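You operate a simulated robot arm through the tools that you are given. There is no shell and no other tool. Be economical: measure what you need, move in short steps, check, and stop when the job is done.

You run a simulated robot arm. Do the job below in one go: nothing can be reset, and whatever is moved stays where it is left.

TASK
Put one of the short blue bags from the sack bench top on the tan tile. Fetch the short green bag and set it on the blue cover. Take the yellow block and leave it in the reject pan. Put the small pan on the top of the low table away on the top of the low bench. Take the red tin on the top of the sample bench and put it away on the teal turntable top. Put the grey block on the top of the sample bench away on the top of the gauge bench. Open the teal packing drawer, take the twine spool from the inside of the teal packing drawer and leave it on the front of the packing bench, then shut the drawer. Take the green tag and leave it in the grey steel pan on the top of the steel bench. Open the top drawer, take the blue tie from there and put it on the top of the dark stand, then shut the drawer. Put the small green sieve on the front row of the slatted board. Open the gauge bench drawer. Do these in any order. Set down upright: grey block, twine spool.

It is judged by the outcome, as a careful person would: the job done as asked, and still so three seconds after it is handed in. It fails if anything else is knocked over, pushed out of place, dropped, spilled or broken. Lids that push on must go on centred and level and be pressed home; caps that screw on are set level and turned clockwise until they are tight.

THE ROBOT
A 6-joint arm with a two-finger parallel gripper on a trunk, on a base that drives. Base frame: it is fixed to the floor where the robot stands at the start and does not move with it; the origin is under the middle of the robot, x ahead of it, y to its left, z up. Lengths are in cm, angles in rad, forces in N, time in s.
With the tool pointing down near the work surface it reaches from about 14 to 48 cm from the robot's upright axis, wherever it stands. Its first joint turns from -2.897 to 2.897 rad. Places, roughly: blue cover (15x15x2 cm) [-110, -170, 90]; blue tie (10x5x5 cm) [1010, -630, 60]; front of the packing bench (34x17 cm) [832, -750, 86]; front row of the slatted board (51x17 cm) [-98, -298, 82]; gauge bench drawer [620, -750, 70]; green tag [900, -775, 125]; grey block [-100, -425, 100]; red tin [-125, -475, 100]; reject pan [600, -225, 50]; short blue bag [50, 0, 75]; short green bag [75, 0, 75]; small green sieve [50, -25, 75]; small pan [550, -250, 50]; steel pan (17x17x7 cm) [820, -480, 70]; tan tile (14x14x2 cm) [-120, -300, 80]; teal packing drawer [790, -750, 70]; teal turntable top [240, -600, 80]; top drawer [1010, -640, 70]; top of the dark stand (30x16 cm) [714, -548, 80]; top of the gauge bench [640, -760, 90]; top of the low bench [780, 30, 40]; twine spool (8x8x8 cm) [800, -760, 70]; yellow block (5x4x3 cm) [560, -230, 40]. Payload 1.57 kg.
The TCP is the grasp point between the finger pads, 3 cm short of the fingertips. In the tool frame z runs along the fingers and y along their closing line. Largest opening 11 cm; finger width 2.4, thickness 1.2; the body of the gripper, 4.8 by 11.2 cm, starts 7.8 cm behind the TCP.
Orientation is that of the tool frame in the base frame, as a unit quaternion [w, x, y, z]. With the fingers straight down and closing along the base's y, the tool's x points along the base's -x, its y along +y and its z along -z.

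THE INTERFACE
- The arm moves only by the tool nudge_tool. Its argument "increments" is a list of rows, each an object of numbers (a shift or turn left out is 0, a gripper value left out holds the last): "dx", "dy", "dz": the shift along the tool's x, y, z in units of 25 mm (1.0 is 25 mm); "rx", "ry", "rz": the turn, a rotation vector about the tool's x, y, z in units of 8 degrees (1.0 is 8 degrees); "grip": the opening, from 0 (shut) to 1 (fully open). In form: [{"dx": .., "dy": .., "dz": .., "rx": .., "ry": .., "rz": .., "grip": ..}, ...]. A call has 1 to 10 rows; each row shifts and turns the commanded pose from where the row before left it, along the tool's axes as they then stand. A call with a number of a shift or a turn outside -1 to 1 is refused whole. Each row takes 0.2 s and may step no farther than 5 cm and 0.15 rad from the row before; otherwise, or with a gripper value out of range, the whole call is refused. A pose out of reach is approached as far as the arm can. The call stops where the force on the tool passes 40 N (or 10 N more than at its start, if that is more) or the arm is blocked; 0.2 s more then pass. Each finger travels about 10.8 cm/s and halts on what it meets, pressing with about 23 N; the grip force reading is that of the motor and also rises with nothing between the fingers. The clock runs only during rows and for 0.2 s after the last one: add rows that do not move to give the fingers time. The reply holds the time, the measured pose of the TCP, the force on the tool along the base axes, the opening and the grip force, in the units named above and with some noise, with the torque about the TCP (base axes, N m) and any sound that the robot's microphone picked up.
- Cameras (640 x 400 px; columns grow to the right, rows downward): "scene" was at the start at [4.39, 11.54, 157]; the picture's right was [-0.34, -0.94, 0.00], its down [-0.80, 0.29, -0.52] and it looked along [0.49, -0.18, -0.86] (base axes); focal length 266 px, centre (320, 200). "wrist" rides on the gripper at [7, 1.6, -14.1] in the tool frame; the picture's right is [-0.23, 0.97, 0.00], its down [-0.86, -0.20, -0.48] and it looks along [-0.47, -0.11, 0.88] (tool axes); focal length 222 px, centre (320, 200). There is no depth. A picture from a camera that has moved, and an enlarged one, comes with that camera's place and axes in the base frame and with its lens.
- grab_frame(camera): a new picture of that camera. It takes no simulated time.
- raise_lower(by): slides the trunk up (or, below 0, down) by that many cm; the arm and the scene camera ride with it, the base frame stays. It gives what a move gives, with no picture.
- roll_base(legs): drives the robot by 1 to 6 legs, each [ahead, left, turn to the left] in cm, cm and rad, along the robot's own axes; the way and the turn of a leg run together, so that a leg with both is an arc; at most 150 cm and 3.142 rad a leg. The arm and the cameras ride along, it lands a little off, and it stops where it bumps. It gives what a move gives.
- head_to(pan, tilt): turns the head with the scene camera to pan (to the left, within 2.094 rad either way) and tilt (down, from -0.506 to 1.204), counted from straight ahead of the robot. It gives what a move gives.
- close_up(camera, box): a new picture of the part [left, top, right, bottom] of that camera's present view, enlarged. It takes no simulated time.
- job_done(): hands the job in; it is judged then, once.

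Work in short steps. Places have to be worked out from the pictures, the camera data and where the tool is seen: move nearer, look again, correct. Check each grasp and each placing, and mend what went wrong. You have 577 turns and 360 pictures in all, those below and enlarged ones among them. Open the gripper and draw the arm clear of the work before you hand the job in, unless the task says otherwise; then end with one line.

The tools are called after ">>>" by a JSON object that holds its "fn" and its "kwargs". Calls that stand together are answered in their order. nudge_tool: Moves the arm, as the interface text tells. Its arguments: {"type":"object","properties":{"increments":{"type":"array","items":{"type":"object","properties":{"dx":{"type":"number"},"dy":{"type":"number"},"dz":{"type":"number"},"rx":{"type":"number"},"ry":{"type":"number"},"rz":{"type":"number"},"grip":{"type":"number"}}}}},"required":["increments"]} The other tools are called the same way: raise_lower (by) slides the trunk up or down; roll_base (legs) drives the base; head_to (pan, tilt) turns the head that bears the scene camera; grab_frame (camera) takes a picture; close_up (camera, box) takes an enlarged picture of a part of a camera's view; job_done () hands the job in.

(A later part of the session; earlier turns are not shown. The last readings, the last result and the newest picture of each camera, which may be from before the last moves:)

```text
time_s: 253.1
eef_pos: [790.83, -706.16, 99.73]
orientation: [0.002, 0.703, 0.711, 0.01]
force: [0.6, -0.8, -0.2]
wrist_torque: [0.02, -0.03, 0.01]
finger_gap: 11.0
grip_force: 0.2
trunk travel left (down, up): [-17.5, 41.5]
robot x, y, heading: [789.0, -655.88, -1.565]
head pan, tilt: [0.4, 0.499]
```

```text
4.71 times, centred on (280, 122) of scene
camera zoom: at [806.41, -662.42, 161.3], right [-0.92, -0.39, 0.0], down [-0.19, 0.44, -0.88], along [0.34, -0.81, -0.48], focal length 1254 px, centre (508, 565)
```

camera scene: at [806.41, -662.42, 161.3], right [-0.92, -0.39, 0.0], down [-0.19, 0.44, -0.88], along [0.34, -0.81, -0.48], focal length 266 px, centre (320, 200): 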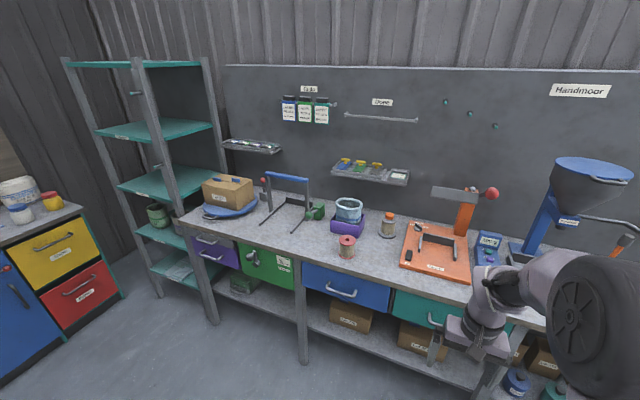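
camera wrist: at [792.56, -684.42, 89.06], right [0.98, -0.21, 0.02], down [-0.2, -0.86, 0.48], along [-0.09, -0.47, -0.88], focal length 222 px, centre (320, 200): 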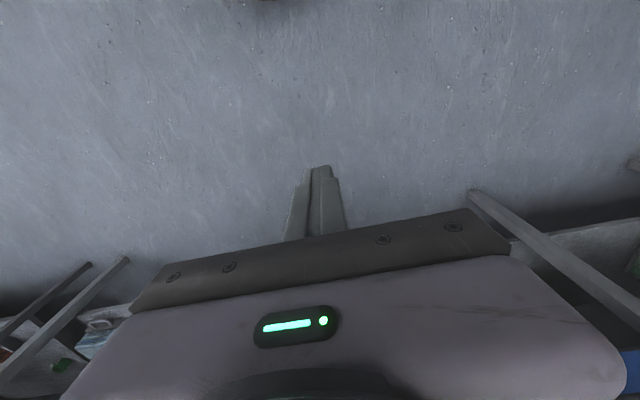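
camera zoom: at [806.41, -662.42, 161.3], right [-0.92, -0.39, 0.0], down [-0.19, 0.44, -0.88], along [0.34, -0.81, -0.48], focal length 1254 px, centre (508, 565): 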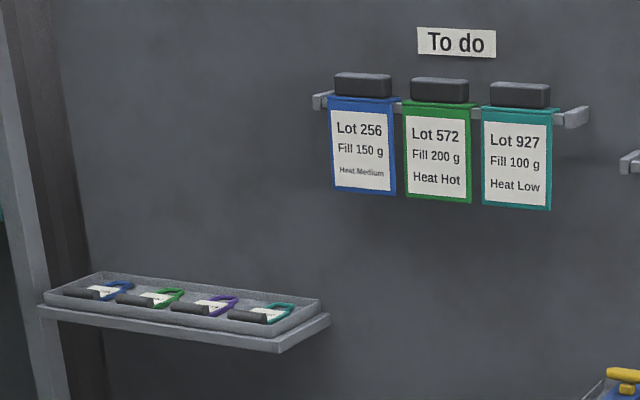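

The green tag lies in the tray on the left wall shelf (~(895,-773,122)). I'll raise the trunk and drive in front of it.

>>> {"fn": "raise_lower", "kwargs": {"by": 32}}

>>> {"fn": "roll_base", "kwargs": {"legs": [[0, 102, 0], [40, 0, 0]]}}

>>> {"fn": "head_to", "kwargs": {"pan": 0.0, "tilt": 0.85}}

>>> {"fn": "grab_frame", "kwargs": {"camera": "scene"}}

>>> {"fn": "grab_frame", "kwargs": {"camera": "wrist"}}

```text
time_s: 256.2
eef_pos: [790.88, -706.14, 131.64]
orientation: [0.003, 0.702, 0.712, 0.01]
force: [-0.4, 0.1, 0.8]
wrist_torque: [0.01, 0.02, 0.0]
finger_gap: 10.98
grip_force: 0.1
trunk travel left (down, up): [-49.5, 9.5]
robot x, y, heading: [788.85, -655.99, -1.569]
head pan, tilt: [0.4, 0.499]
```

```text
time_s: 263.6
eef_pos: [892.95, -746.28, 131.65]
orientation: [0.002, 0.705, 0.709, 0.009]
force: [0.1, 0.0, -0.9]
wrist_torque: [0.01, 0.0, -0.01]
finger_gap: 11.0
grip_force: 0.1
trunk travel left (down, up): [-49.5, 9.5]
robot x, y, heading: [890.8, -696.13, -1.568]
head pan, tilt: [0.4, 0.499]
```

```text
time_s: 264.5
eef_pos: [892.94, -746.15, 131.79]
orientation: [0.001, 0.704, 0.71, 0.01]
force: [0.0, 0.3, 0.3]
wrist_torque: [0.0, -0.01, -0.02]
finger_gap: 11.0
grip_force: 0.0
trunk travel left (down, up): [-49.5, 9.5]
robot x, y, heading: [891.0, -696.15, -1.569]
head pan, tilt: [0.0, 0.85]
```

```text
262 pictures are left
camera scene: at [905.15, -701.95, 190.31], right [-1.0, 0.0, 0.0], down [0.0, 0.75, -0.66], along [0.0, -0.66, -0.75], focal length 266 px, centre (320, 200)
```

scene: 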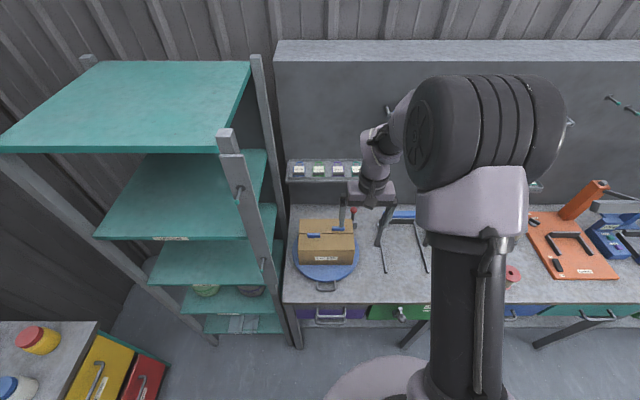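

```text
261 pictures are left
camera wrist: at [894.36, -739.37, 145.99], right [0.98, -0.22, 0.01], down [-0.2, -0.86, 0.47], along [-0.09, -0.46, -0.88], focal length 222 px, centre (320, 200)
```

wrist: 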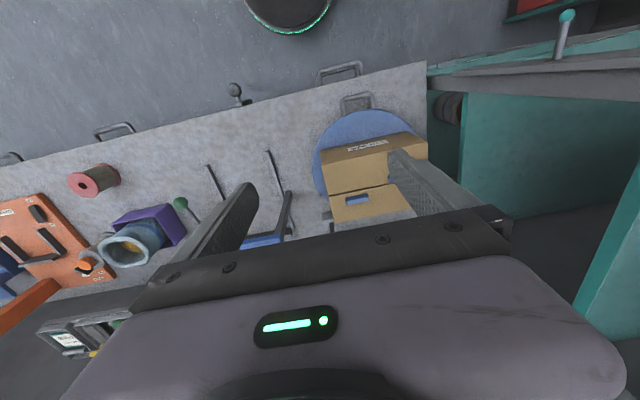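

>>> {"fn": "close_up", "kwargs": {"camera": "scene", "box": [270, 140, 410, 230]}}

```text
4.44 times, centred on (340, 185) of scene
camera zoom: at [905.15, -701.95, 190.31], right [-1.0, 0.0, 0.0], down [0.0, 0.75, -0.66], along [0.0, -0.66, -0.75], focal length 1184 px, centre (231, 267)
```

zoom: 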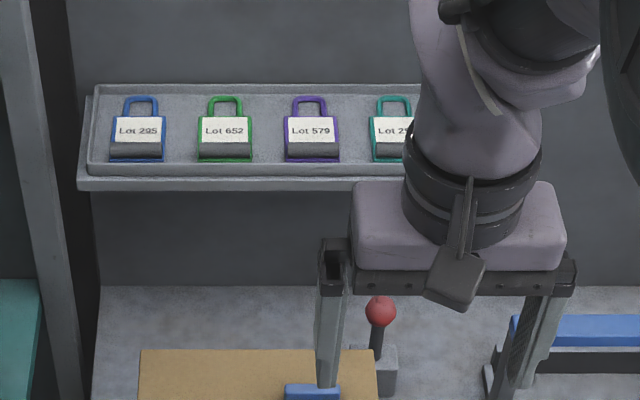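

Green tag ("Lot 652") at ≈ (905.6, -784, 116). Moving closer, and testing reach high above first.

>>> {"fn": "roll_base", "kwargs": {"legs": [[19, 9, 0]]}}

>>> {"fn": "nudge_tool", "kwargs": {"increments": [{"dx": -1, "dy": 0.6, "grip": 0.62}, {"dx": -1, "dy": 0.6}, {"dx": -1, "dy": 0.4}, {"dx": -1}, {}]}}

>>> {"fn": "grab_frame", "kwargs": {"camera": "scene"}}

>>> {"fn": "grab_frame", "kwargs": {"camera": "wrist"}}

```text
time_s: 266.1
eef_pos: [902.02, -765.45, 131.74]
orientation: [0.003, 0.704, 0.71, 0.009]
force: [0.3, -0.5, -0.5]
wrist_torque: [0.02, 0.02, 0.01]
finger_gap: 11.01
grip_force: 0.1
trunk travel left (down, up): [-49.5, 9.5]
robot x, y, heading: [900.22, -715.0, -1.57]
head pan, tilt: [0.0, 0.85]
```

```text
time_s: 267.3
eef_pos: [906.0, -775.31, 131.82]
orientation: [0.002, 0.705, 0.71, 0.009]
force: [0.8, 0.4, 0.2]
wrist_torque: [-0.01, 0.02, -0.01]
finger_gap: 6.84
grip_force: 0.1
trunk travel left (down, up): [-49.5, 9.5]
robot x, y, heading: [899.62, -714.95, -1.573]
head pan, tilt: [0.0, 0.85]
```

```text
259 pictures are left
camera scene: at [914.08, -720.98, 190.31], right [-1.0, 0.0, 0.0], down [0.0, 0.75, -0.66], along [0.0, -0.66, -0.75], focal length 266 px, centre (320, 200)
```

scene: 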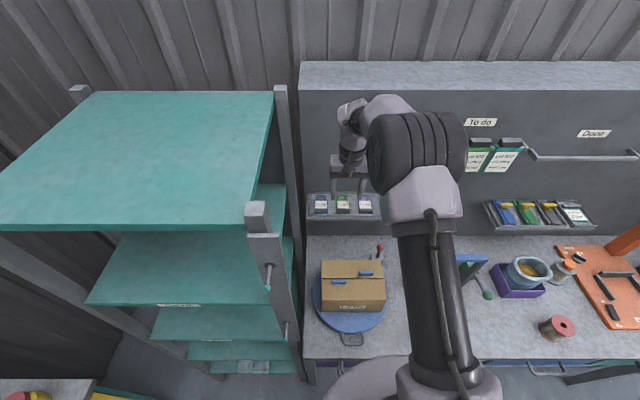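

```text
258 pictures are left
camera wrist: at [907.42, -768.46, 145.97], right [0.98, -0.22, 0.01], down [-0.2, -0.86, 0.47], along [-0.09, -0.46, -0.88], focal length 222 px, centre (320, 200)
```

wrist: 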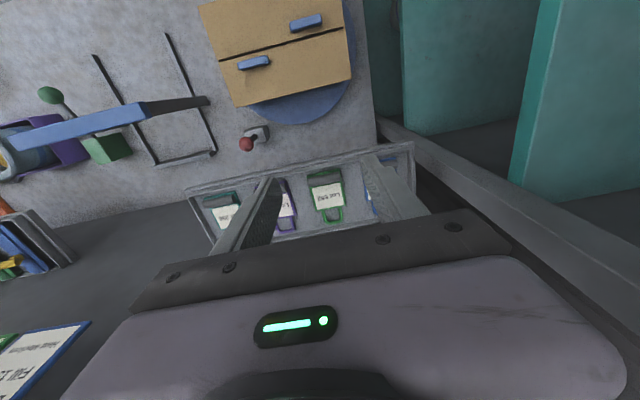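

>>> {"fn": "nudge_tool", "kwargs": {"increments": [{"dx": -1, "dz": 0.5}, {"dx": -1, "dz": 0.5}, {"dx": -0.5, "dz": 0.5}, {}]}}

>>> {"fn": "grab_frame", "kwargs": {"camera": "wrist"}}

```text
time_s: 268.3
eef_pos: [906.15, -781.49, 127.85]
orientation: [0.002, 0.704, 0.711, 0.009]
force: [-0.3, -0.4, -0.4]
wrist_torque: [-0.02, 0.0, 0.01]
finger_gap: 6.82
grip_force: 0.1
trunk travel left (down, up): [-49.5, 9.5]
robot x, y, heading: [900.18, -715.23, -1.569]
head pan, tilt: [0.0, 0.85]
```

```text
257 pictures are left
camera wrist: at [907.57, -774.6, 142.16], right [0.98, -0.22, 0.01], down [-0.2, -0.86, 0.47], along [-0.09, -0.46, -0.88], focal length 222 px, centre (320, 200)
```

wrist: 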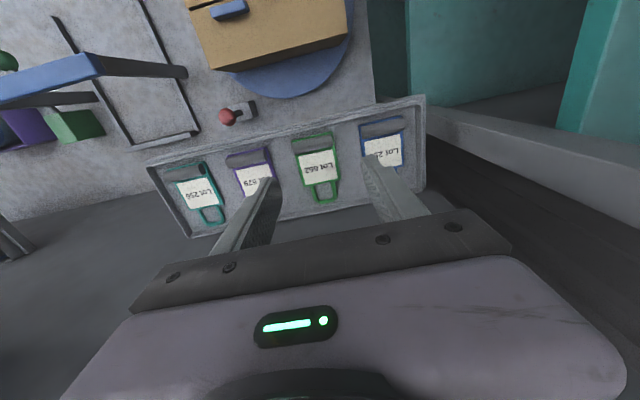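

>>> {"fn": "nudge_tool", "kwargs": {"increments": [{"dy": -0.2, "dx": -0.3, "dz": 1}, {"dz": 1}, {"dz": 1}, {"dz": 0.3}, {}]}}

>>> {"fn": "grab_frame", "kwargs": {"camera": "wrist"}}

>>> {"fn": "close_up", "kwargs": {"camera": "scene", "box": [290, 150, 410, 240]}}

```text
time_s: 269.5
eef_pos: [905.89, -782.13, 119.6]
orientation: [0.002, 0.704, 0.71, 0.009]
force: [-0.5, -0.2, -0.3]
wrist_torque: [0.02, 0.03, -0.01]
finger_gap: 6.83
grip_force: 0.1
trunk travel left (down, up): [-49.5, 9.5]
robot x, y, heading: [900.21, -714.99, -1.57]
head pan, tilt: [0.0, 0.85]
```

```text
256 pictures are left
camera wrist: at [907.19, -775.36, 133.86], right [0.98, -0.22, 0.01], down [-0.2, -0.86, 0.47], along [-0.09, -0.46, -0.88], focal length 222 px, centre (320, 200)
```

wrist: 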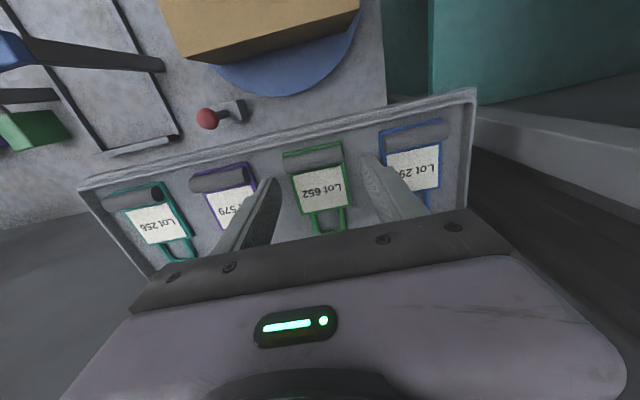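

```text
4.44 times, centred on (350, 195) of scene
camera zoom: at [914.08, -721.11, 190.31], right [-1.0, 0.0, 0.0], down [0.0, 0.75, -0.66], along [0.0, -0.66, -0.75], focal length 1184 px, centre (187, 222)
```

zoom: 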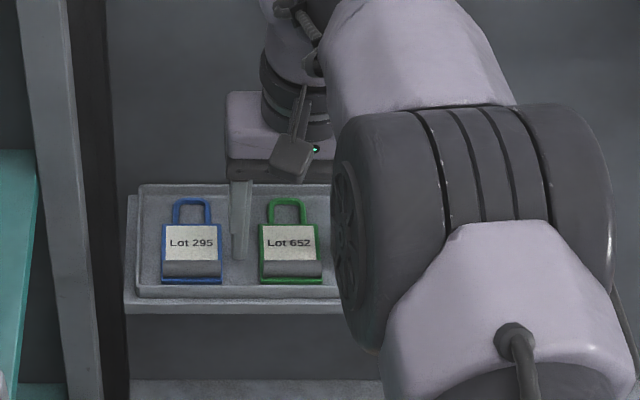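

>>> {"fn": "nudge_tool", "kwargs": {"increments": [{"dz": 0.3}, {"dz": 0.2}, {}]}}

>>> {"fn": "nudge_tool", "kwargs": {"increments": [{"dz": 0.2}, {"dz": 0.1}, {}]}}

>>> {"fn": "close_up", "kwargs": {"camera": "wrist", "box": [200, 110, 440, 250]}}

>>> {"fn": "close_up", "kwargs": {"camera": "scene", "box": [290, 150, 410, 240]}}

```text
time_s: 270.3
eef_pos: [905.84, -782.15, 118.57]
orientation: [0.002, 0.705, 0.709, 0.008]
force: [-1.1, -1.0, 6.3]
wrist_torque: [-0.08, 0.27, 0.05]
finger_gap: 6.82
grip_force: 0.1
trunk travel left (down, up): [-49.5, 9.5]
robot x, y, heading: [900.01, -714.92, -1.571]
head pan, tilt: [0.0, 0.85]
```

```text
time_s: 270.9
eef_pos: [905.7, -782.14, 118.54]
orientation: [0.006, 0.704, 0.71, 0.006]
force: [-1.1, 9.3, 16.6]
wrist_torque: [0.28, 0.71, -0.49]
finger_gap: 6.81
grip_force: 0.0
trunk travel left (down, up): [-49.5, 9.5]
robot x, y, heading: [900.37, -715.31, -1.57]
head pan, tilt: [0.0, 0.85]
stopped in row 2: the force on the tool passed its limit at 45 N (the readings are from after the stop); the commanded pose is now the measured one
```

```text
2.67 times, centred on (320, 180) of wrist
camera zoom: at [907.17, -775.14, 132.62], right [0.98, -0.22, 0.02], down [-0.2, -0.86, 0.48], along [-0.09, -0.47, -0.88], focal length 592 px, centre (320, 253)
```

zoom: 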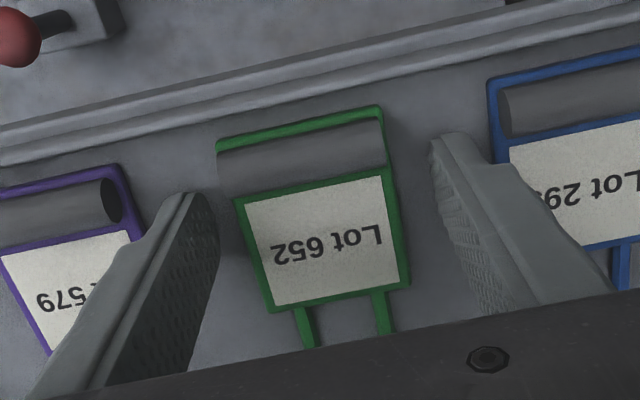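

```text
4.44 times, centred on (350, 195) of scene
camera zoom: at [914.07, -720.57, 190.32], right [-1.0, 0.0, 0.0], down [0.0, 0.75, -0.66], along [0.0, -0.66, -0.75], focal length 1184 px, centre (187, 222)
```

zoom: 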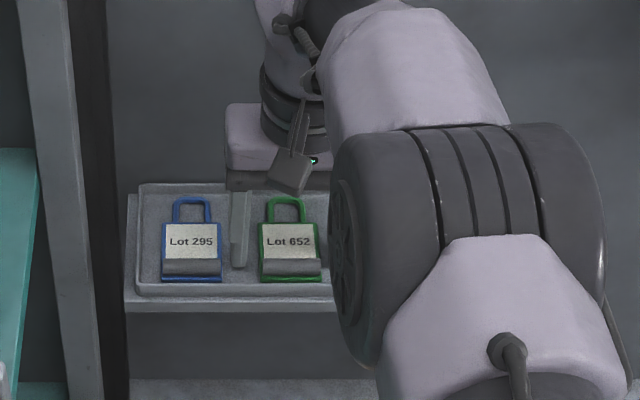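

Tips are on the tray floor beside the tag. Raising 2 mm and closing.

>>> {"fn": "nudge_tool", "kwargs": {"increments": [{"dz": -0.1}, {"grip": 0}, {}, {}, {}]}}

>>> {"fn": "close_up", "kwargs": {"camera": "wrist", "box": [200, 110, 440, 250]}}

```text
time_s: 272.1
eef_pos: [905.6, -782.48, 118.41]
orientation: [0.005, 0.704, 0.71, 0.006]
force: [-3.6, -0.7, 3.3]
wrist_torque: [-0.07, 0.21, -0.06]
finger_gap: 4.89
grip_force: 23.0
trunk travel left (down, up): [-49.5, 9.5]
robot x, y, heading: [900.23, -714.96, -1.572]
head pan, tilt: [0.0, 0.85]
```

```text
2.67 times, centred on (320, 180) of wrist
camera zoom: at [907.13, -775.46, 132.63], right [0.98, -0.22, 0.01], down [-0.2, -0.86, 0.47], along [-0.09, -0.46, -0.88], focal length 592 px, centre (320, 253)
```

zoom: 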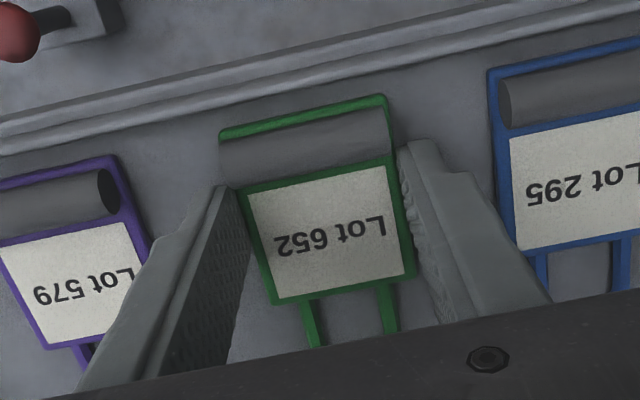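

Gripped at 4.9 cm. Lifting gently.

>>> {"fn": "nudge_tool", "kwargs": {"increments": [{"dz": -0.3}, {"dz": -0.5}, {"dz": -1}, {"dz": -1}, {"dz": -1}, {}]}}

>>> {"fn": "grab_frame", "kwargs": {"camera": "wrist"}}

```text
time_s: 273.5
eef_pos: [905.69, -782.52, 127.86]
orientation: [0.004, 0.704, 0.71, 0.007]
force: [0.5, -0.3, -0.6]
wrist_torque: [0.02, 0.0, 0.03]
finger_gap: 4.87
grip_force: 22.7
trunk travel left (down, up): [-49.5, 9.5]
robot x, y, heading: [900.66, -715.05, -1.575]
head pan, tilt: [0.0, 0.85]
```

```text
251 pictures are left
camera wrist: at [907.03, -775.59, 142.12], right [0.98, -0.22, 0.01], down [-0.2, -0.86, 0.47], along [-0.09, -0.46, -0.88], focal length 222 px, centre (320, 200)
```

wrist: 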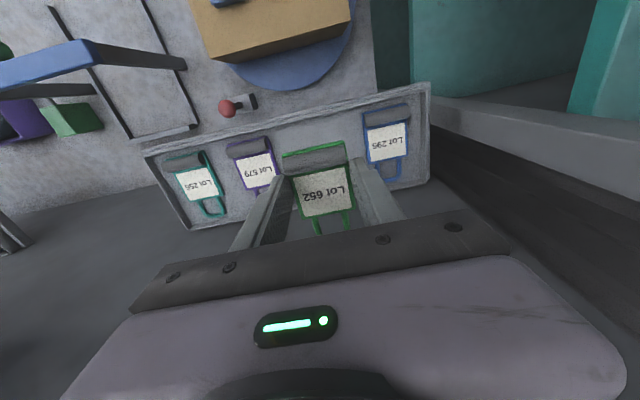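

Tag held. Retracting, backing off and turning to look toward the steel bench.

>>> {"fn": "nudge_tool", "kwargs": {"increments": [{"dz": -1}, {"dz": -1}, {"dx": 1}, {"dx": 1}, {"dx": 1}, {"dx": 1}, {"dx": 1}, {"dx": 1}, {"dx": 1}, {"dx": 1}]}}

>>> {"fn": "roll_base", "kwargs": {"legs": [[-65, 0, 0], [0, -60, 0], [0, 0, 1.57]]}}

>>> {"fn": "head_to", "kwargs": {"pan": 1.5, "tilt": 0.45}}

>>> {"fn": "grab_frame", "kwargs": {"camera": "scene"}}

>>> {"fn": "head_to", "kwargs": {"pan": 0.3, "tilt": 0.45}}

>>> {"fn": "grab_frame", "kwargs": {"camera": "scene"}}

```text
time_s: 275.7
eef_pos: [905.39, -762.49, 133.12]
orientation: [0.005, 0.704, 0.71, 0.006]
force: [0.3, 0.3, -0.3]
wrist_torque: [-0.02, 0.0, -0.02]
finger_gap: 4.87
grip_force: 22.6
trunk travel left (down, up): [-49.5, 9.5]
robot x, y, heading: [899.88, -714.86, -1.571]
head pan, tilt: [0.0, 0.85]
```

```text
time_s: 286.1
eef_pos: [888.05, -644.65, 132.99]
orientation: [-0.002, -0.007, 1.0, 0.008]
force: [0.6, 0.0, -0.7]
wrist_torque: [0.02, -0.01, -0.02]
finger_gap: 4.88
grip_force: 23.1
trunk travel left (down, up): [-49.5, 9.5]
robot x, y, heading: [840.27, -649.84, 0.002]
head pan, tilt: [0.0, 0.85]
```

```text
time_s: 287.7
eef_pos: [888.01, -644.72, 132.86]
orientation: [-0.002, -0.005, 1.0, 0.008]
force: [0.5, 0.6, -0.2]
wrist_torque: [-0.02, -0.01, 0.01]
finger_gap: 4.88
grip_force: 22.9
trunk travel left (down, up): [-49.5, 9.5]
robot x, y, heading: [840.29, -650.08, 0.002]
head pan, tilt: [1.499, 0.45]
```

```text
250 pictures are left
camera scene: at [839.13, -627.07, 193.75], right [1.0, -0.07, 0.0], down [-0.03, -0.43, -0.9], along [0.06, 0.9, -0.44], focal length 266 px, centre (320, 200)
```

scene: 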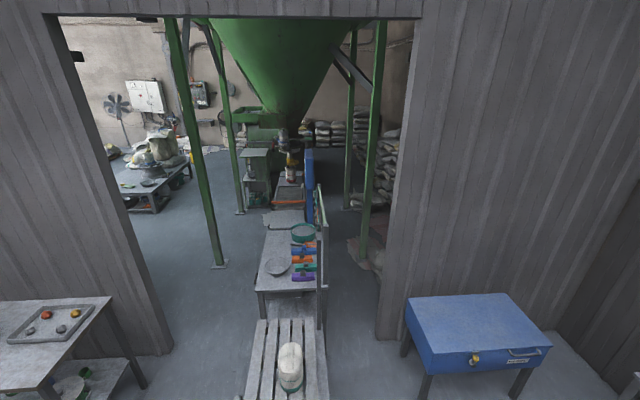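

```text
time_s: 289.1
eef_pos: [887.98, -644.6, 132.85]
orientation: [-0.001, -0.006, 1.0, 0.008]
force: [-0.6, 0.1, -0.4]
wrist_torque: [0.01, -0.03, -0.02]
finger_gap: 4.9
grip_force: 22.8
trunk travel left (down, up): [-49.5, 9.5]
robot x, y, heading: [839.99, -650.12, 0.004]
head pan, tilt: [0.3, 0.45]
```

```text
249 pictures are left
camera scene: at [847.27, -633.49, 193.75], right [0.3, -0.95, 0.0], down [-0.42, -0.13, -0.9], along [0.86, 0.27, -0.44], focal length 266 px, centre (320, 200)
```

scene: 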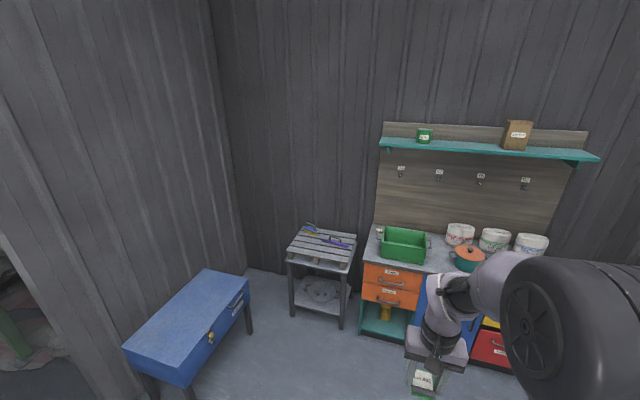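

Steel pan ≈ (820,-478) seen through the doorway; I'll go in along x≈768 keeping heading 0.

>>> {"fn": "roll_base", "kwargs": {"legs": [[-73, 0, 0], [0, 120, 0]]}}

>>> {"fn": "head_to", "kwargs": {"pan": 0.5, "tilt": 0.7}}

>>> {"fn": "grab_frame", "kwargs": {"camera": "scene"}}

```text
time_s: 298.7
eef_pos: [815.81, -526.12, 132.98]
orientation: [-0.002, 0.002, 1.0, 0.007]
force: [-0.8, 0.3, 0.1]
wrist_torque: [0.02, 0.01, 0.01]
finger_gap: 4.9
grip_force: 23.1
trunk travel left (down, up): [-49.5, 9.5]
robot x, y, heading: [768.16, -531.22, -0.014]
head pan, tilt: [0.3, 0.45]
```

```text
time_s: 299.5
eef_pos: [815.73, -526.05, 133.07]
orientation: [-0.001, 0.001, 1.0, 0.008]
force: [-0.6, 0.5, 0.4]
wrist_torque: [-0.01, 0.0, 0.0]
finger_gap: 4.89
grip_force: 23.2
trunk travel left (down, up): [-49.5, 9.5]
robot x, y, heading: [768.88, -530.93, -0.014]
head pan, tilt: [0.499, 0.7]
```

```text
248 pictures are left
camera scene: at [773.89, -513.02, 191.54], right [0.47, -0.88, 0.0], down [-0.57, -0.3, -0.77], along [0.68, 0.36, -0.64], focal length 266 px, centre (320, 200)
```

scene: 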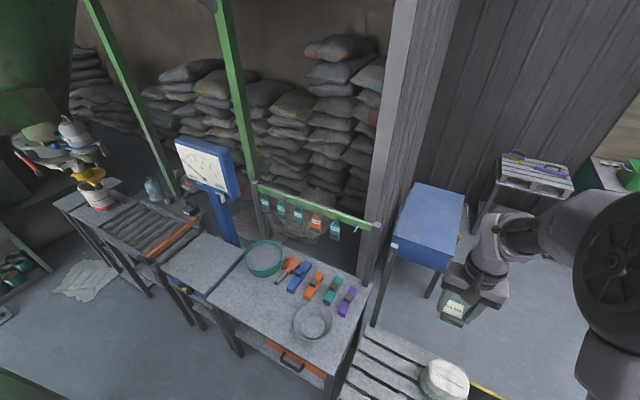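

Pan centre ≈ (822,-484). Moving over it and lowering the trunk.

>>> {"fn": "roll_base", "kwargs": {"legs": [[5, 42, 0.014]]}}

>>> {"fn": "raise_lower", "kwargs": {"by": -32}}

>>> {"fn": "grab_frame", "kwargs": {"camera": "wrist"}}

>>> {"fn": "grab_frame", "kwargs": {"camera": "scene"}}

```text
time_s: 302.1
eef_pos: [820.95, -483.63, 132.92]
orientation: [-0.001, -0.006, 1.0, 0.007]
force: [-0.7, 0.8, -0.1]
wrist_torque: [-0.01, -0.02, 0.0]
finger_gap: 4.85
grip_force: 22.8
trunk travel left (down, up): [-49.5, 9.5]
robot x, y, heading: [773.36, -489.04, 0.004]
head pan, tilt: [0.499, 0.7]
```

```text
time_s: 305.2
eef_pos: [820.84, -483.6, 100.98]
orientation: [-0.001, -0.005, 1.0, 0.008]
force: [-0.3, 0.0, 0.2]
wrist_torque: [0.0, -0.01, -0.02]
finger_gap: 4.88
grip_force: 22.6
trunk travel left (down, up): [-17.5, 41.5]
robot x, y, heading: [773.49, -489.04, 0.003]
head pan, tilt: [0.499, 0.7]
```

```text
247 pictures are left
camera wrist: at [813.92, -482.24, 115.16], right [0.22, 0.98, 0.01], down [0.86, -0.2, 0.47], along [0.46, -0.09, -0.88], focal length 222 px, centre (320, 200)
```

wrist: 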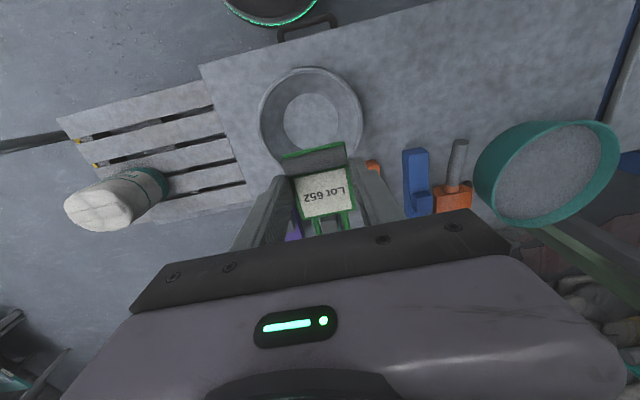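

```text
246 pictures are left
camera scene: at [778.81, -471.11, 159.54], right [0.48, -0.88, 0.0], down [-0.56, -0.31, -0.76], along [0.67, 0.37, -0.64], focal length 266 px, centre (320, 200)
```

scene: 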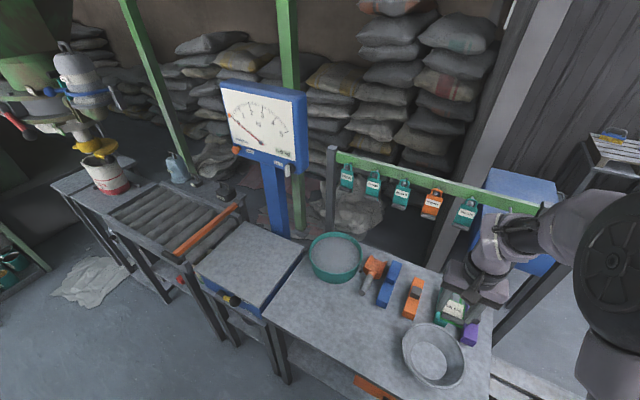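

>>> {"fn": "nudge_tool", "kwargs": {"increments": [{"dx": 0.9}, {"dx": 0.9}, {"dz": 1}, {"dz": 1}, {"dz": 1}, {"dz": 1}, {"dz": 1}, {}]}}

>>> {"fn": "grab_frame", "kwargs": {"camera": "wrist"}}

>>> {"fn": "close_up", "kwargs": {"camera": "scene", "box": [350, 250, 530, 400]}}

```text
time_s: 307.1
eef_pos: [816.37, -483.34, 88.54]
orientation: [0.0, -0.007, 1.0, 0.008]
force: [0.0, 0.4, -0.4]
wrist_torque: [0.0, 0.0, 0.0]
finger_gap: 4.89
grip_force: 23.2
trunk travel left (down, up): [-17.5, 41.5]
robot x, y, heading: [773.36, -489.23, 0.001]
head pan, tilt: [0.499, 0.7]
```

```text
245 pictures are left
camera wrist: at [809.37, -482.08, 102.66], right [0.22, 0.98, 0.01], down [0.86, -0.2, 0.47], along [0.47, -0.09, -0.88], focal length 222 px, centre (320, 200)
```

wrist: 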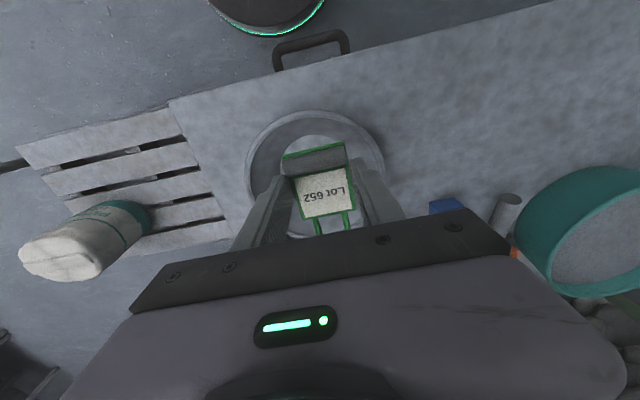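

```text
2.67 times, centred on (440, 325) of scene
camera zoom: at [778.81, -471.11, 159.54], right [0.48, -0.88, 0.0], down [-0.56, -0.31, -0.77], along [0.67, 0.37, -0.64], focal length 710 px, centre (0, -133)
```

zoom: 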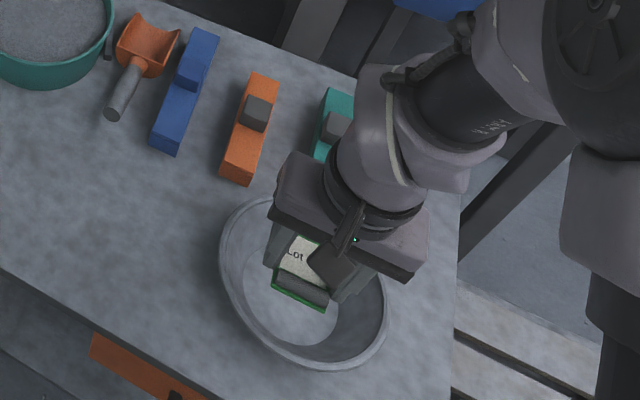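

>>> {"fn": "nudge_tool", "kwargs": {"increments": [{"dx": 0.3, "dz": 1}, {"dz": 1}, {"dz": 0.5}, {}]}}

>>> {"fn": "nudge_tool", "kwargs": {"increments": [{"dz": 0.4}, {}]}}

>>> {"fn": "nudge_tool", "kwargs": {"increments": [{"dz": 0.4}, {}]}}

>>> {"fn": "grab_frame", "kwargs": {"camera": "wrist"}}

```text
time_s: 308.1
eef_pos: [815.58, -483.23, 82.25]
orientation: [-0.001, -0.006, 1.0, 0.008]
force: [-0.9, 0.0, -0.5]
wrist_torque: [0.03, 0.03, 0.0]
finger_gap: 4.89
grip_force: 23.1
trunk travel left (down, up): [-17.5, 41.5]
robot x, y, heading: [773.48, -489.48, 0.007]
head pan, tilt: [0.499, 0.7]
```

```text
time_s: 308.6
eef_pos: [815.63, -483.21, 81.34]
orientation: [-0.001, -0.005, 1.0, 0.008]
force: [0.3, 0.2, -0.9]
wrist_torque: [0.02, 0.02, -0.02]
finger_gap: 4.88
grip_force: 22.5
trunk travel left (down, up): [-17.5, 41.5]
robot x, y, heading: [773.61, -488.86, 0.002]
head pan, tilt: [0.499, 0.7]
```

```text
time_s: 309.2
eef_pos: [815.43, -483.4, 80.34]
orientation: [-0.002, -0.006, 1.0, 0.007]
force: [-0.2, 0.5, -0.1]
wrist_torque: [0.01, -0.04, -0.01]
finger_gap: 4.88
grip_force: 23.0
trunk travel left (down, up): [-17.5, 41.5]
robot x, y, heading: [773.39, -489.18, 0.004]
head pan, tilt: [0.499, 0.7]
```

```text
243 pictures are left
camera wrist: at [808.6, -481.99, 94.44], right [0.22, 0.98, 0.01], down [0.86, -0.2, 0.47], along [0.47, -0.09, -0.88], focal length 222 px, centre (320, 200)
```

wrist: 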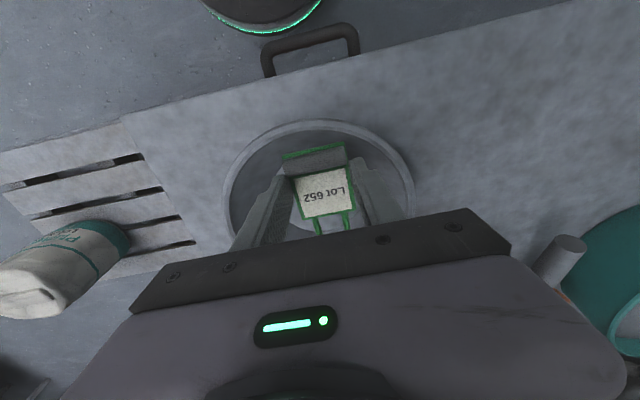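

>>> {"fn": "nudge_tool", "kwargs": {"increments": [{"dx": -0.4}, {"dz": 0.4}, {}]}}

>>> {"fn": "nudge_tool", "kwargs": {"increments": [{"dz": 0.3}, {}]}}

>>> {"fn": "nudge_tool", "kwargs": {"increments": [{"dz": 0.3}, {}]}}

>>> {"fn": "grab_frame", "kwargs": {"camera": "wrist"}}

```text
time_s: 310.1
eef_pos: [816.54, -483.28, 79.3]
orientation: [-0.002, -0.006, 1.0, 0.008]
force: [0.0, 0.2, -0.2]
wrist_torque: [0.03, 0.0, -0.01]
finger_gap: 4.92
grip_force: 22.7
trunk travel left (down, up): [-17.5, 41.5]
robot x, y, heading: [773.33, -489.24, 0.002]
head pan, tilt: [0.499, 0.7]
```

```text
time_s: 310.6
eef_pos: [816.58, -483.24, 78.4]
orientation: [-0.001, -0.005, 1.0, 0.008]
force: [0.3, 0.0, 0.5]
wrist_torque: [-0.01, 0.0, 0.0]
finger_gap: 4.87
grip_force: 23.1
trunk travel left (down, up): [-17.5, 41.5]
robot x, y, heading: [773.44, -489.13, -0.002]
head pan, tilt: [0.499, 0.7]
```

```text
time_s: 311.2
eef_pos: [816.47, -483.21, 77.69]
orientation: [-0.001, -0.006, 1.0, 0.008]
force: [0.4, 0.2, 0.0]
wrist_torque: [-0.01, 0.0, 0.0]
finger_gap: 4.85
grip_force: 22.6
trunk travel left (down, up): [-17.5, 41.5]
robot x, y, heading: [773.26, -488.95, 0.002]
head pan, tilt: [0.499, 0.7]
```

```text
242 pictures are left
camera wrist: at [809.63, -481.93, 91.9], right [0.22, 0.98, 0.01], down [0.86, -0.2, 0.47], along [0.46, -0.09, -0.88], focal length 222 px, centre (320, 200)
```

wrist: 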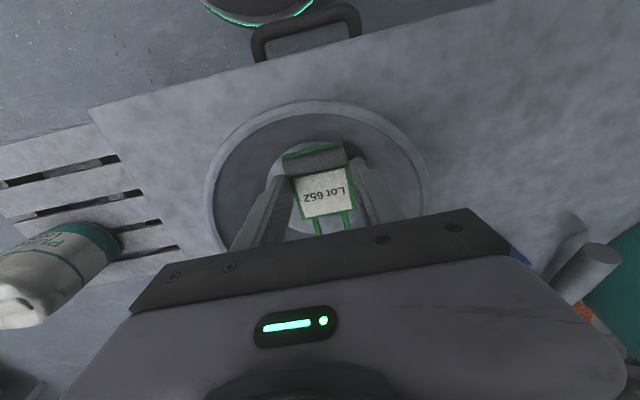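

>>> {"fn": "nudge_tool", "kwargs": {"increments": [{"dz": 0.3}, {}]}}

>>> {"fn": "nudge_tool", "kwargs": {"increments": [{"dz": 0.3}, {}]}}

>>> {"fn": "nudge_tool", "kwargs": {"increments": [{"dz": 0.3}, {}]}}

>>> {"fn": "close_up", "kwargs": {"camera": "wrist", "box": [200, 80, 440, 240]}}

```text
time_s: 311.9
eef_pos: [816.53, -483.36, 77.03]
orientation: [-0.001, -0.007, 1.0, 0.008]
force: [-0.3, -0.6, 0.4]
wrist_torque: [0.04, -0.01, -0.01]
finger_gap: 4.89
grip_force: 23.0
trunk travel left (down, up): [-17.5, 41.5]
robot x, y, heading: [773.36, -488.86, -0.003]
head pan, tilt: [0.499, 0.7]
```

```text
time_s: 312.4
eef_pos: [816.48, -483.31, 76.28]
orientation: [-0.002, -0.006, 1.0, 0.008]
force: [-0.8, -1.2, 3.8]
wrist_torque: [0.02, -0.06, 0.02]
finger_gap: 4.88
grip_force: 23.1
trunk travel left (down, up): [-17.5, 41.5]
robot x, y, heading: [773.28, -489.29, -0.001]
head pan, tilt: [0.499, 0.7]
```

```text
time_s: 313.1
eef_pos: [816.56, -483.33, 75.7]
orientation: [0.001, -0.007, 1.0, 0.008]
force: [2.3, -3.9, 39.1]
wrist_torque: [0.53, -0.03, -0.16]
finger_gap: 4.87
grip_force: 23.3
trunk travel left (down, up): [-17.5, 41.5]
robot x, y, heading: [773.85, -489.23, 0.006]
head pan, tilt: [0.499, 0.7]
```

```text
2.50 times, centred on (320, 160) of wrist
camera zoom: at [809.55, -481.98, 89.79], right [0.22, 0.98, 0.02], down [0.86, -0.2, 0.48], along [0.47, -0.09, -0.88], focal length 555 px, centre (320, 300)
```

zoom: 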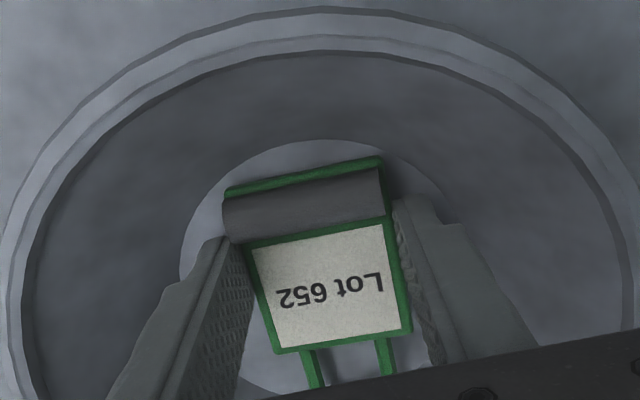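

Tag is on the pan floor. Relieving, opening slightly and rising.

>>> {"fn": "nudge_tool", "kwargs": {"increments": [{"dz": -0.2}, {"grip": 0.62}, {}, {}, {"dz": -1}, {"dz": -1}, {"dz": -1}, {"dz": -1}, {"dz": -1}, {"dz": -1}]}}

>>> {"fn": "grab_frame", "kwargs": {"camera": "wrist"}}

>>> {"fn": "close_up", "kwargs": {"camera": "scene", "box": [350, 250, 530, 400]}}

```text
time_s: 315.2
eef_pos: [816.54, -483.52, 90.99]
orientation: [-0.001, -0.006, 1.0, 0.008]
force: [0.1, -0.1, 0.0]
wrist_torque: [-0.02, -0.01, 0.01]
finger_gap: 6.82
grip_force: 0.0
trunk travel left (down, up): [-17.5, 41.5]
robot x, y, heading: [773.5, -488.88, 0.0]
head pan, tilt: [0.499, 0.7]
```

```text
240 pictures are left
camera wrist: at [809.6, -482.09, 105.22], right [0.22, 0.98, 0.01], down [0.86, -0.2, 0.47], along [0.47, -0.09, -0.88], focal length 222 px, centre (320, 200)
```

wrist: 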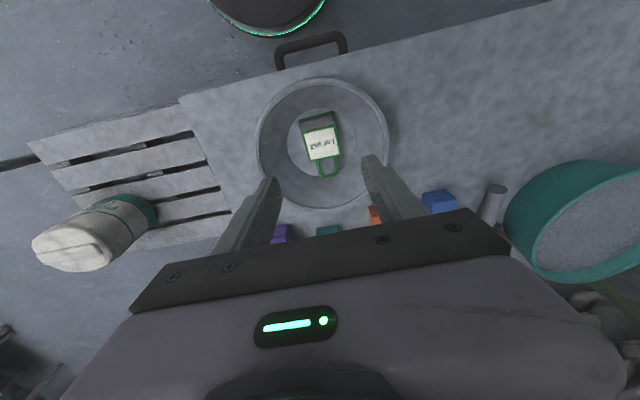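

```text
2.67 times, centred on (440, 325) of scene
camera zoom: at [778.78, -471.12, 159.54], right [0.48, -0.88, 0.0], down [-0.56, -0.31, -0.77], along [0.67, 0.37, -0.64], focal length 710 px, centre (0, -133)
```

zoom: 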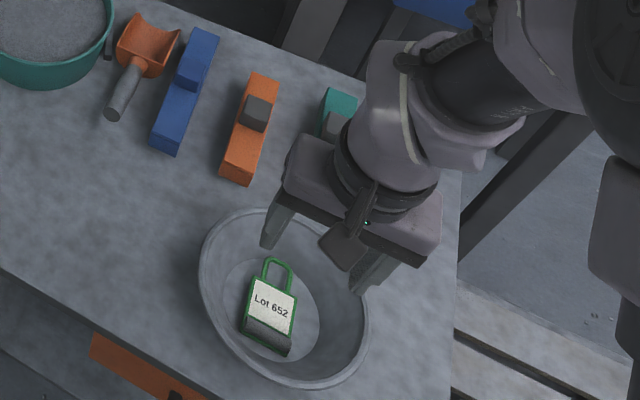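

Tag is in the pan. Next the top drawer at (1010,-640): raising, leaving the doorway, and turning toward it.

>>> {"fn": "raise_lower", "kwargs": {"by": 25}}

>>> {"fn": "roll_base", "kwargs": {"legs": [[-5, 0, 0], [0, -145, 0], [145, 0, 0]]}}

>>> {"fn": "head_to", "kwargs": {"pan": 0.1, "tilt": 0.6}}

>>> {"fn": "grab_frame", "kwargs": {"camera": "scene"}}

```text
time_s: 317.8
eef_pos: [816.68, -483.42, 115.94]
orientation: [-0.002, -0.006, 1.0, 0.008]
force: [-0.4, -0.2, 0.6]
wrist_torque: [-0.01, 0.02, 0.0]
finger_gap: 6.83
grip_force: 0.1
trunk travel left (down, up): [-42.5, 16.5]
robot x, y, heading: [773.22, -489.06, 0.006]
head pan, tilt: [0.499, 0.7]
```

```text
time_s: 332.4
eef_pos: [958.12, -624.84, 116.13]
orientation: [-0.003, -0.013, 1.0, 0.007]
force: [-0.1, 0.0, -0.4]
wrist_torque: [0.01, 0.03, -0.01]
finger_gap: 6.83
grip_force: 0.1
trunk travel left (down, up): [-42.5, 16.5]
robot x, y, heading: [914.94, -631.03, 0.016]
head pan, tilt: [0.499, 0.7]
```

```text
time_s: 333.2
eef_pos: [958.17, -624.91, 116.01]
orientation: [-0.001, -0.012, 1.0, 0.008]
force: [-0.4, -0.6, 0.6]
wrist_torque: [-0.01, 0.0, 0.02]
finger_gap: 6.83
grip_force: 0.0
trunk travel left (down, up): [-42.5, 16.5]
robot x, y, heading: [915.24, -630.67, 0.014]
head pan, tilt: [0.099, 0.6]
```

```text
238 pictures are left
camera scene: at [921.61, -616.1, 185.39], right [0.12, -0.99, 0.0], down [-0.56, -0.07, -0.82], along [0.82, 0.1, -0.57], focal length 266 px, centre (320, 200)
```

scene: 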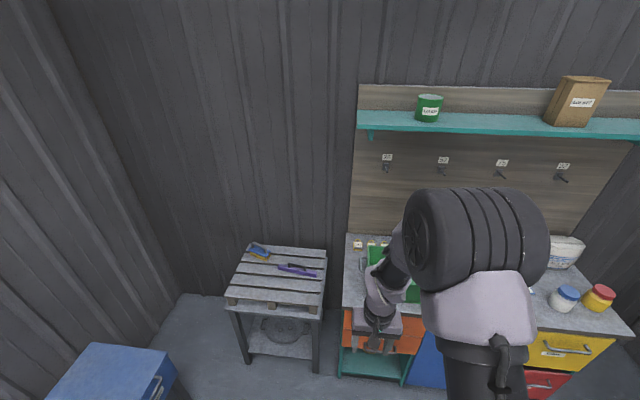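

>>> {"fn": "roll_base", "kwargs": {"legs": [[-25, 0, -0.014]]}}

>>> {"fn": "raise_lower", "kwargs": {"by": -25}}

>>> {"fn": "nudge_tool", "kwargs": {"increments": [{"rz": 1, "grip": 0.45}, {"rz": 1}, {"rz": 1}, {"rz": 1}, {"rz": 1}, {"rz": 1}, {"rz": 1}, {"rz": 1}, {"rz": 1}, {"rz": 1}]}}

>>> {"fn": "nudge_tool", "kwargs": {"increments": [{"rz": 1}, {"rz": 0.25}, {"rx": -1}, {"rx": -1}, {"rx": -1}, {"rx": -1}, {"rx": -1}, {"rx": -1}]}}

>>> {"fn": "nudge_tool", "kwargs": {"increments": [{"rx": -1}, {"rx": -1}, {"rx": -1}, {"rx": -1}, {"rx": -1}, {"rx": -0.25}, {}]}}

>>> {"fn": "grab_frame", "kwargs": {"camera": "scene"}}

>>> {"fn": "grab_frame", "kwargs": {"camera": "wrist"}}

```text
time_s: 335.1
eef_pos: [933.0, -625.56, 116.12]
orientation: [-0.001, -0.007, 1.0, 0.007]
force: [-0.3, 1.2, 0.2]
wrist_torque: [0.01, -0.03, 0.02]
finger_gap: 6.81
grip_force: 0.0
trunk travel left (down, up): [-42.5, 16.5]
robot x, y, heading: [889.49, -631.04, 0.001]
head pan, tilt: [0.099, 0.6]
```

```text
time_s: 337.6
eef_pos: [932.99, -625.53, 91.05]
orientation: [-0.001, -0.007, 1.0, 0.007]
force: [0.3, 0.6, -0.9]
wrist_torque: [0.0, 0.03, 0.01]
finger_gap: 6.83
grip_force: 0.1
trunk travel left (down, up): [-17.5, 41.5]
robot x, y, heading: [889.83, -631.02, 0.005]
head pan, tilt: [0.099, 0.6]
```

```text
time_s: 339.8
eef_pos: [933.13, -625.52, 90.94]
orientation: [-0.006, 0.639, 0.769, 0.006]
force: [-0.6, 0.2, -0.7]
wrist_torque: [0.01, 0.01, 0.05]
finger_gap: 4.95
grip_force: 0.1
trunk travel left (down, up): [-17.5, 41.5]
robot x, y, heading: [889.46, -631.18, 0.003]
head pan, tilt: [0.099, 0.6]
```

```text
time_s: 341.6
eef_pos: [933.48, -624.85, 90.66]
orientation: [0.257, 0.653, 0.654, 0.284]
force: [-0.2, -0.4, -0.1]
wrist_torque: [0.01, 0.05, 0.03]
finger_gap: 4.94
grip_force: 0.1
out of reach, approached as far as the arm can: row 4, 8
trunk travel left (down, up): [-17.5, 41.5]
robot x, y, heading: [890.12, -631.64, 0.011]
head pan, tilt: [0.099, 0.6]
```

```text
time_s: 343.2
eef_pos: [937.57, -626.38, 90.57]
orientation: [0.472, 0.516, 0.511, 0.5]
force: [-0.6, 0.0, 0.6]
wrist_torque: [0.01, 0.01, -0.03]
finger_gap: 4.96
grip_force: 0.0
out of reach, approached as far as the arm can: row 1, 5, 6
trunk travel left (down, up): [-17.5, 41.5]
robot x, y, heading: [889.97, -631.23, 0.006]
head pan, tilt: [0.099, 0.6]
```

```text
237 pictures are left
camera scene: at [896.69, -616.43, 160.4], right [0.1, -0.99, 0.0], down [-0.56, -0.06, -0.83], along [0.82, 0.08, -0.56], focal length 266 px, centre (320, 200)
```

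scene: 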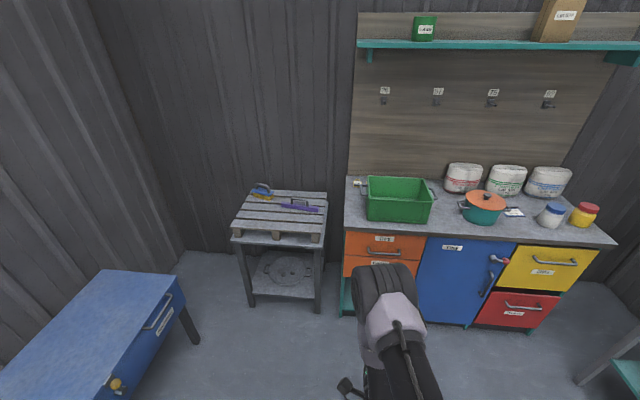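

```text
236 pictures are left
camera wrist: at [923.43, -619.68, 93.25], right [0.06, -0.26, 0.96], down [-0.47, -0.86, -0.2], along [0.88, -0.44, -0.17], focal length 222 px, centre (320, 200)
```

wrist: 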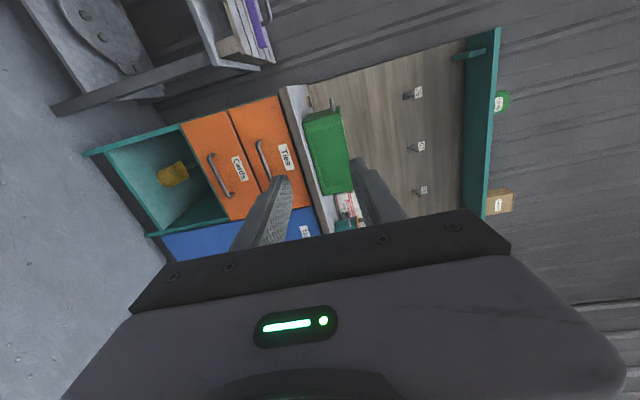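

Top drawer ("Ties") handle ≈ (995.6, -637.5, 64.6). Lowering trunk and arm, and approaching.

>>> {"fn": "raise_lower", "kwargs": {"by": -15}}

>>> {"fn": "nudge_tool", "kwargs": {"increments": [{"dy": -1}, {"dy": -1}, {"dy": -1}, {"dy": -1}, {"dy": -0.4}, {}]}}

>>> {"fn": "roll_base", "kwargs": {"legs": [[36, -11, 0]]}}

>>> {"fn": "grab_frame", "kwargs": {"camera": "wrist"}}

>>> {"fn": "grab_frame", "kwargs": {"camera": "scene"}}

```text
time_s: 345.0
eef_pos: [937.63, -626.28, 75.62]
orientation: [0.473, 0.517, 0.51, 0.499]
force: [-0.5, -0.7, -0.3]
wrist_torque: [0.0, 0.02, 0.0]
finger_gap: 4.95
grip_force: 0.1
trunk travel left (down, up): [-2.5, 56.5]
robot x, y, heading: [889.89, -631.05, 0.007]
head pan, tilt: [0.099, 0.6]
```

```text
time_s: 346.4
eef_pos: [937.09, -625.87, 64.69]
orientation: [0.474, 0.516, 0.51, 0.499]
force: [0.2, -0.8, 1.0]
wrist_torque: [-0.02, 0.02, 0.0]
finger_gap: 4.92
grip_force: 0.0
trunk travel left (down, up): [-2.5, 56.5]
robot x, y, heading: [889.61, -631.12, 0.005]
head pan, tilt: [0.099, 0.6]
```

```text
time_s: 348.8
eef_pos: [973.05, -636.9, 64.72]
orientation: [0.473, 0.517, 0.51, 0.499]
force: [-1.3, 0.4, -0.3]
wrist_torque: [0.04, 0.03, -0.01]
finger_gap: 4.94
grip_force: 0.0
trunk travel left (down, up): [-2.5, 56.5]
robot x, y, heading: [925.81, -641.85, 0.004]
head pan, tilt: [0.099, 0.6]
```

```text
235 pictures are left
camera wrist: at [958.98, -630.24, 67.28], right [0.06, -0.26, 0.96], down [-0.47, -0.86, -0.2], along [0.88, -0.44, -0.17], focal length 222 px, centre (320, 200)
```

wrist: 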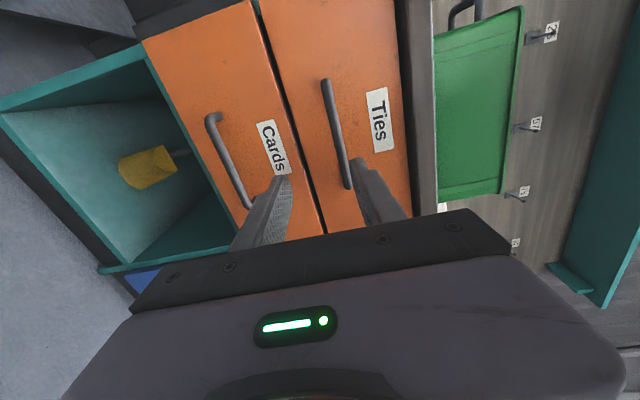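

```text
234 pictures are left
camera scene: at [932.76, -627.34, 145.4], right [0.1, -0.99, 0.0], down [-0.56, -0.06, -0.83], along [0.82, 0.08, -0.56], focal length 266 px, centre (320, 200)
```

scene: 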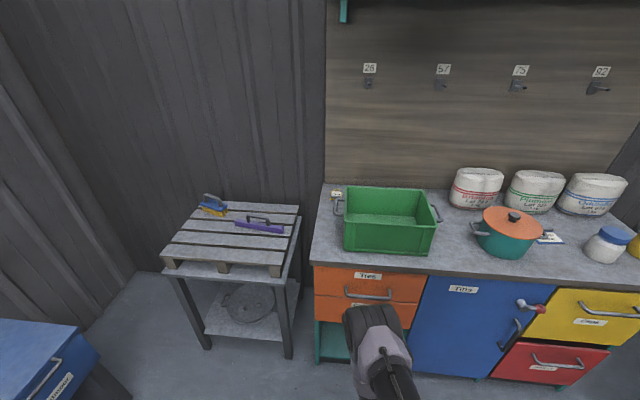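

>>> {"fn": "nudge_tool", "kwargs": {"increments": [{"dy": 0.6, "dz": 1}, {"dz": 1}, {"dz": 1}, {"dz": 1}, {"dz": 0.8}, {}]}}

>>> {"fn": "grab_frame", "kwargs": {"camera": "wrist"}}

```text
time_s: 350.2
eef_pos: [985.29, -636.74, 65.63]
orientation: [0.472, 0.517, 0.511, 0.499]
force: [0.2, 0.1, -1.0]
wrist_torque: [0.03, 0.02, -0.01]
finger_gap: 4.94
grip_force: 0.1
trunk travel left (down, up): [-2.5, 56.5]
robot x, y, heading: [925.96, -641.83, 0.003]
head pan, tilt: [0.099, 0.6]
```

```text
233 pictures are left
camera wrist: at [971.1, -630.05, 68.11], right [0.06, -0.26, 0.96], down [-0.47, -0.86, -0.2], along [0.88, -0.44, -0.17], focal length 222 px, centre (320, 200)
```

wrist: 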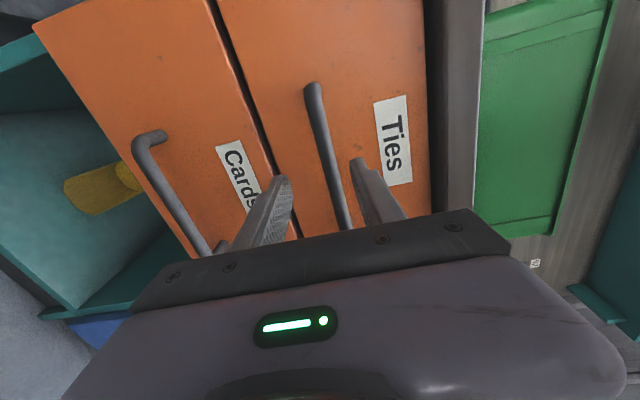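

>>> {"fn": "nudge_tool", "kwargs": {"increments": [{"dy": 0.3, "dz": 1}, {"dz": 0.9}, {}]}}

>>> {"fn": "grab_frame", "kwargs": {"camera": "wrist"}}

```text
time_s: 351.0
eef_pos: [990.1, -636.58, 66.01]
orientation: [0.472, 0.516, 0.511, 0.499]
force: [-1.4, -0.3, 0.2]
wrist_torque: [0.02, 0.0, -0.01]
finger_gap: 4.95
grip_force: 0.0
trunk travel left (down, up): [-2.5, 56.5]
robot x, y, heading: [925.93, -642.14, -0.004]
head pan, tilt: [0.099, 0.6]
```

```text
232 pictures are left
camera wrist: at [975.9, -629.98, 68.58], right [0.06, -0.26, 0.96], down [-0.47, -0.86, -0.2], along [0.88, -0.44, -0.17], focal length 222 px, centre (320, 200)
```

wrist: 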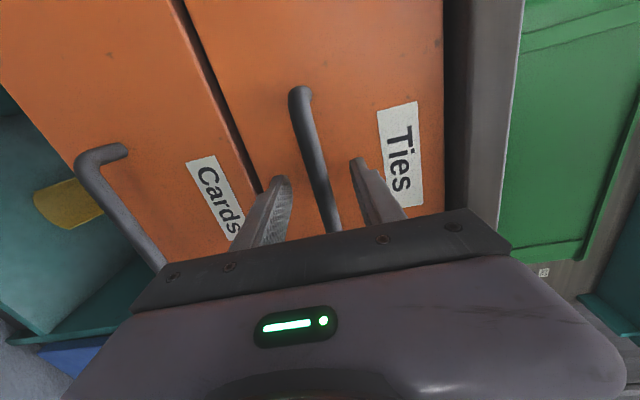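

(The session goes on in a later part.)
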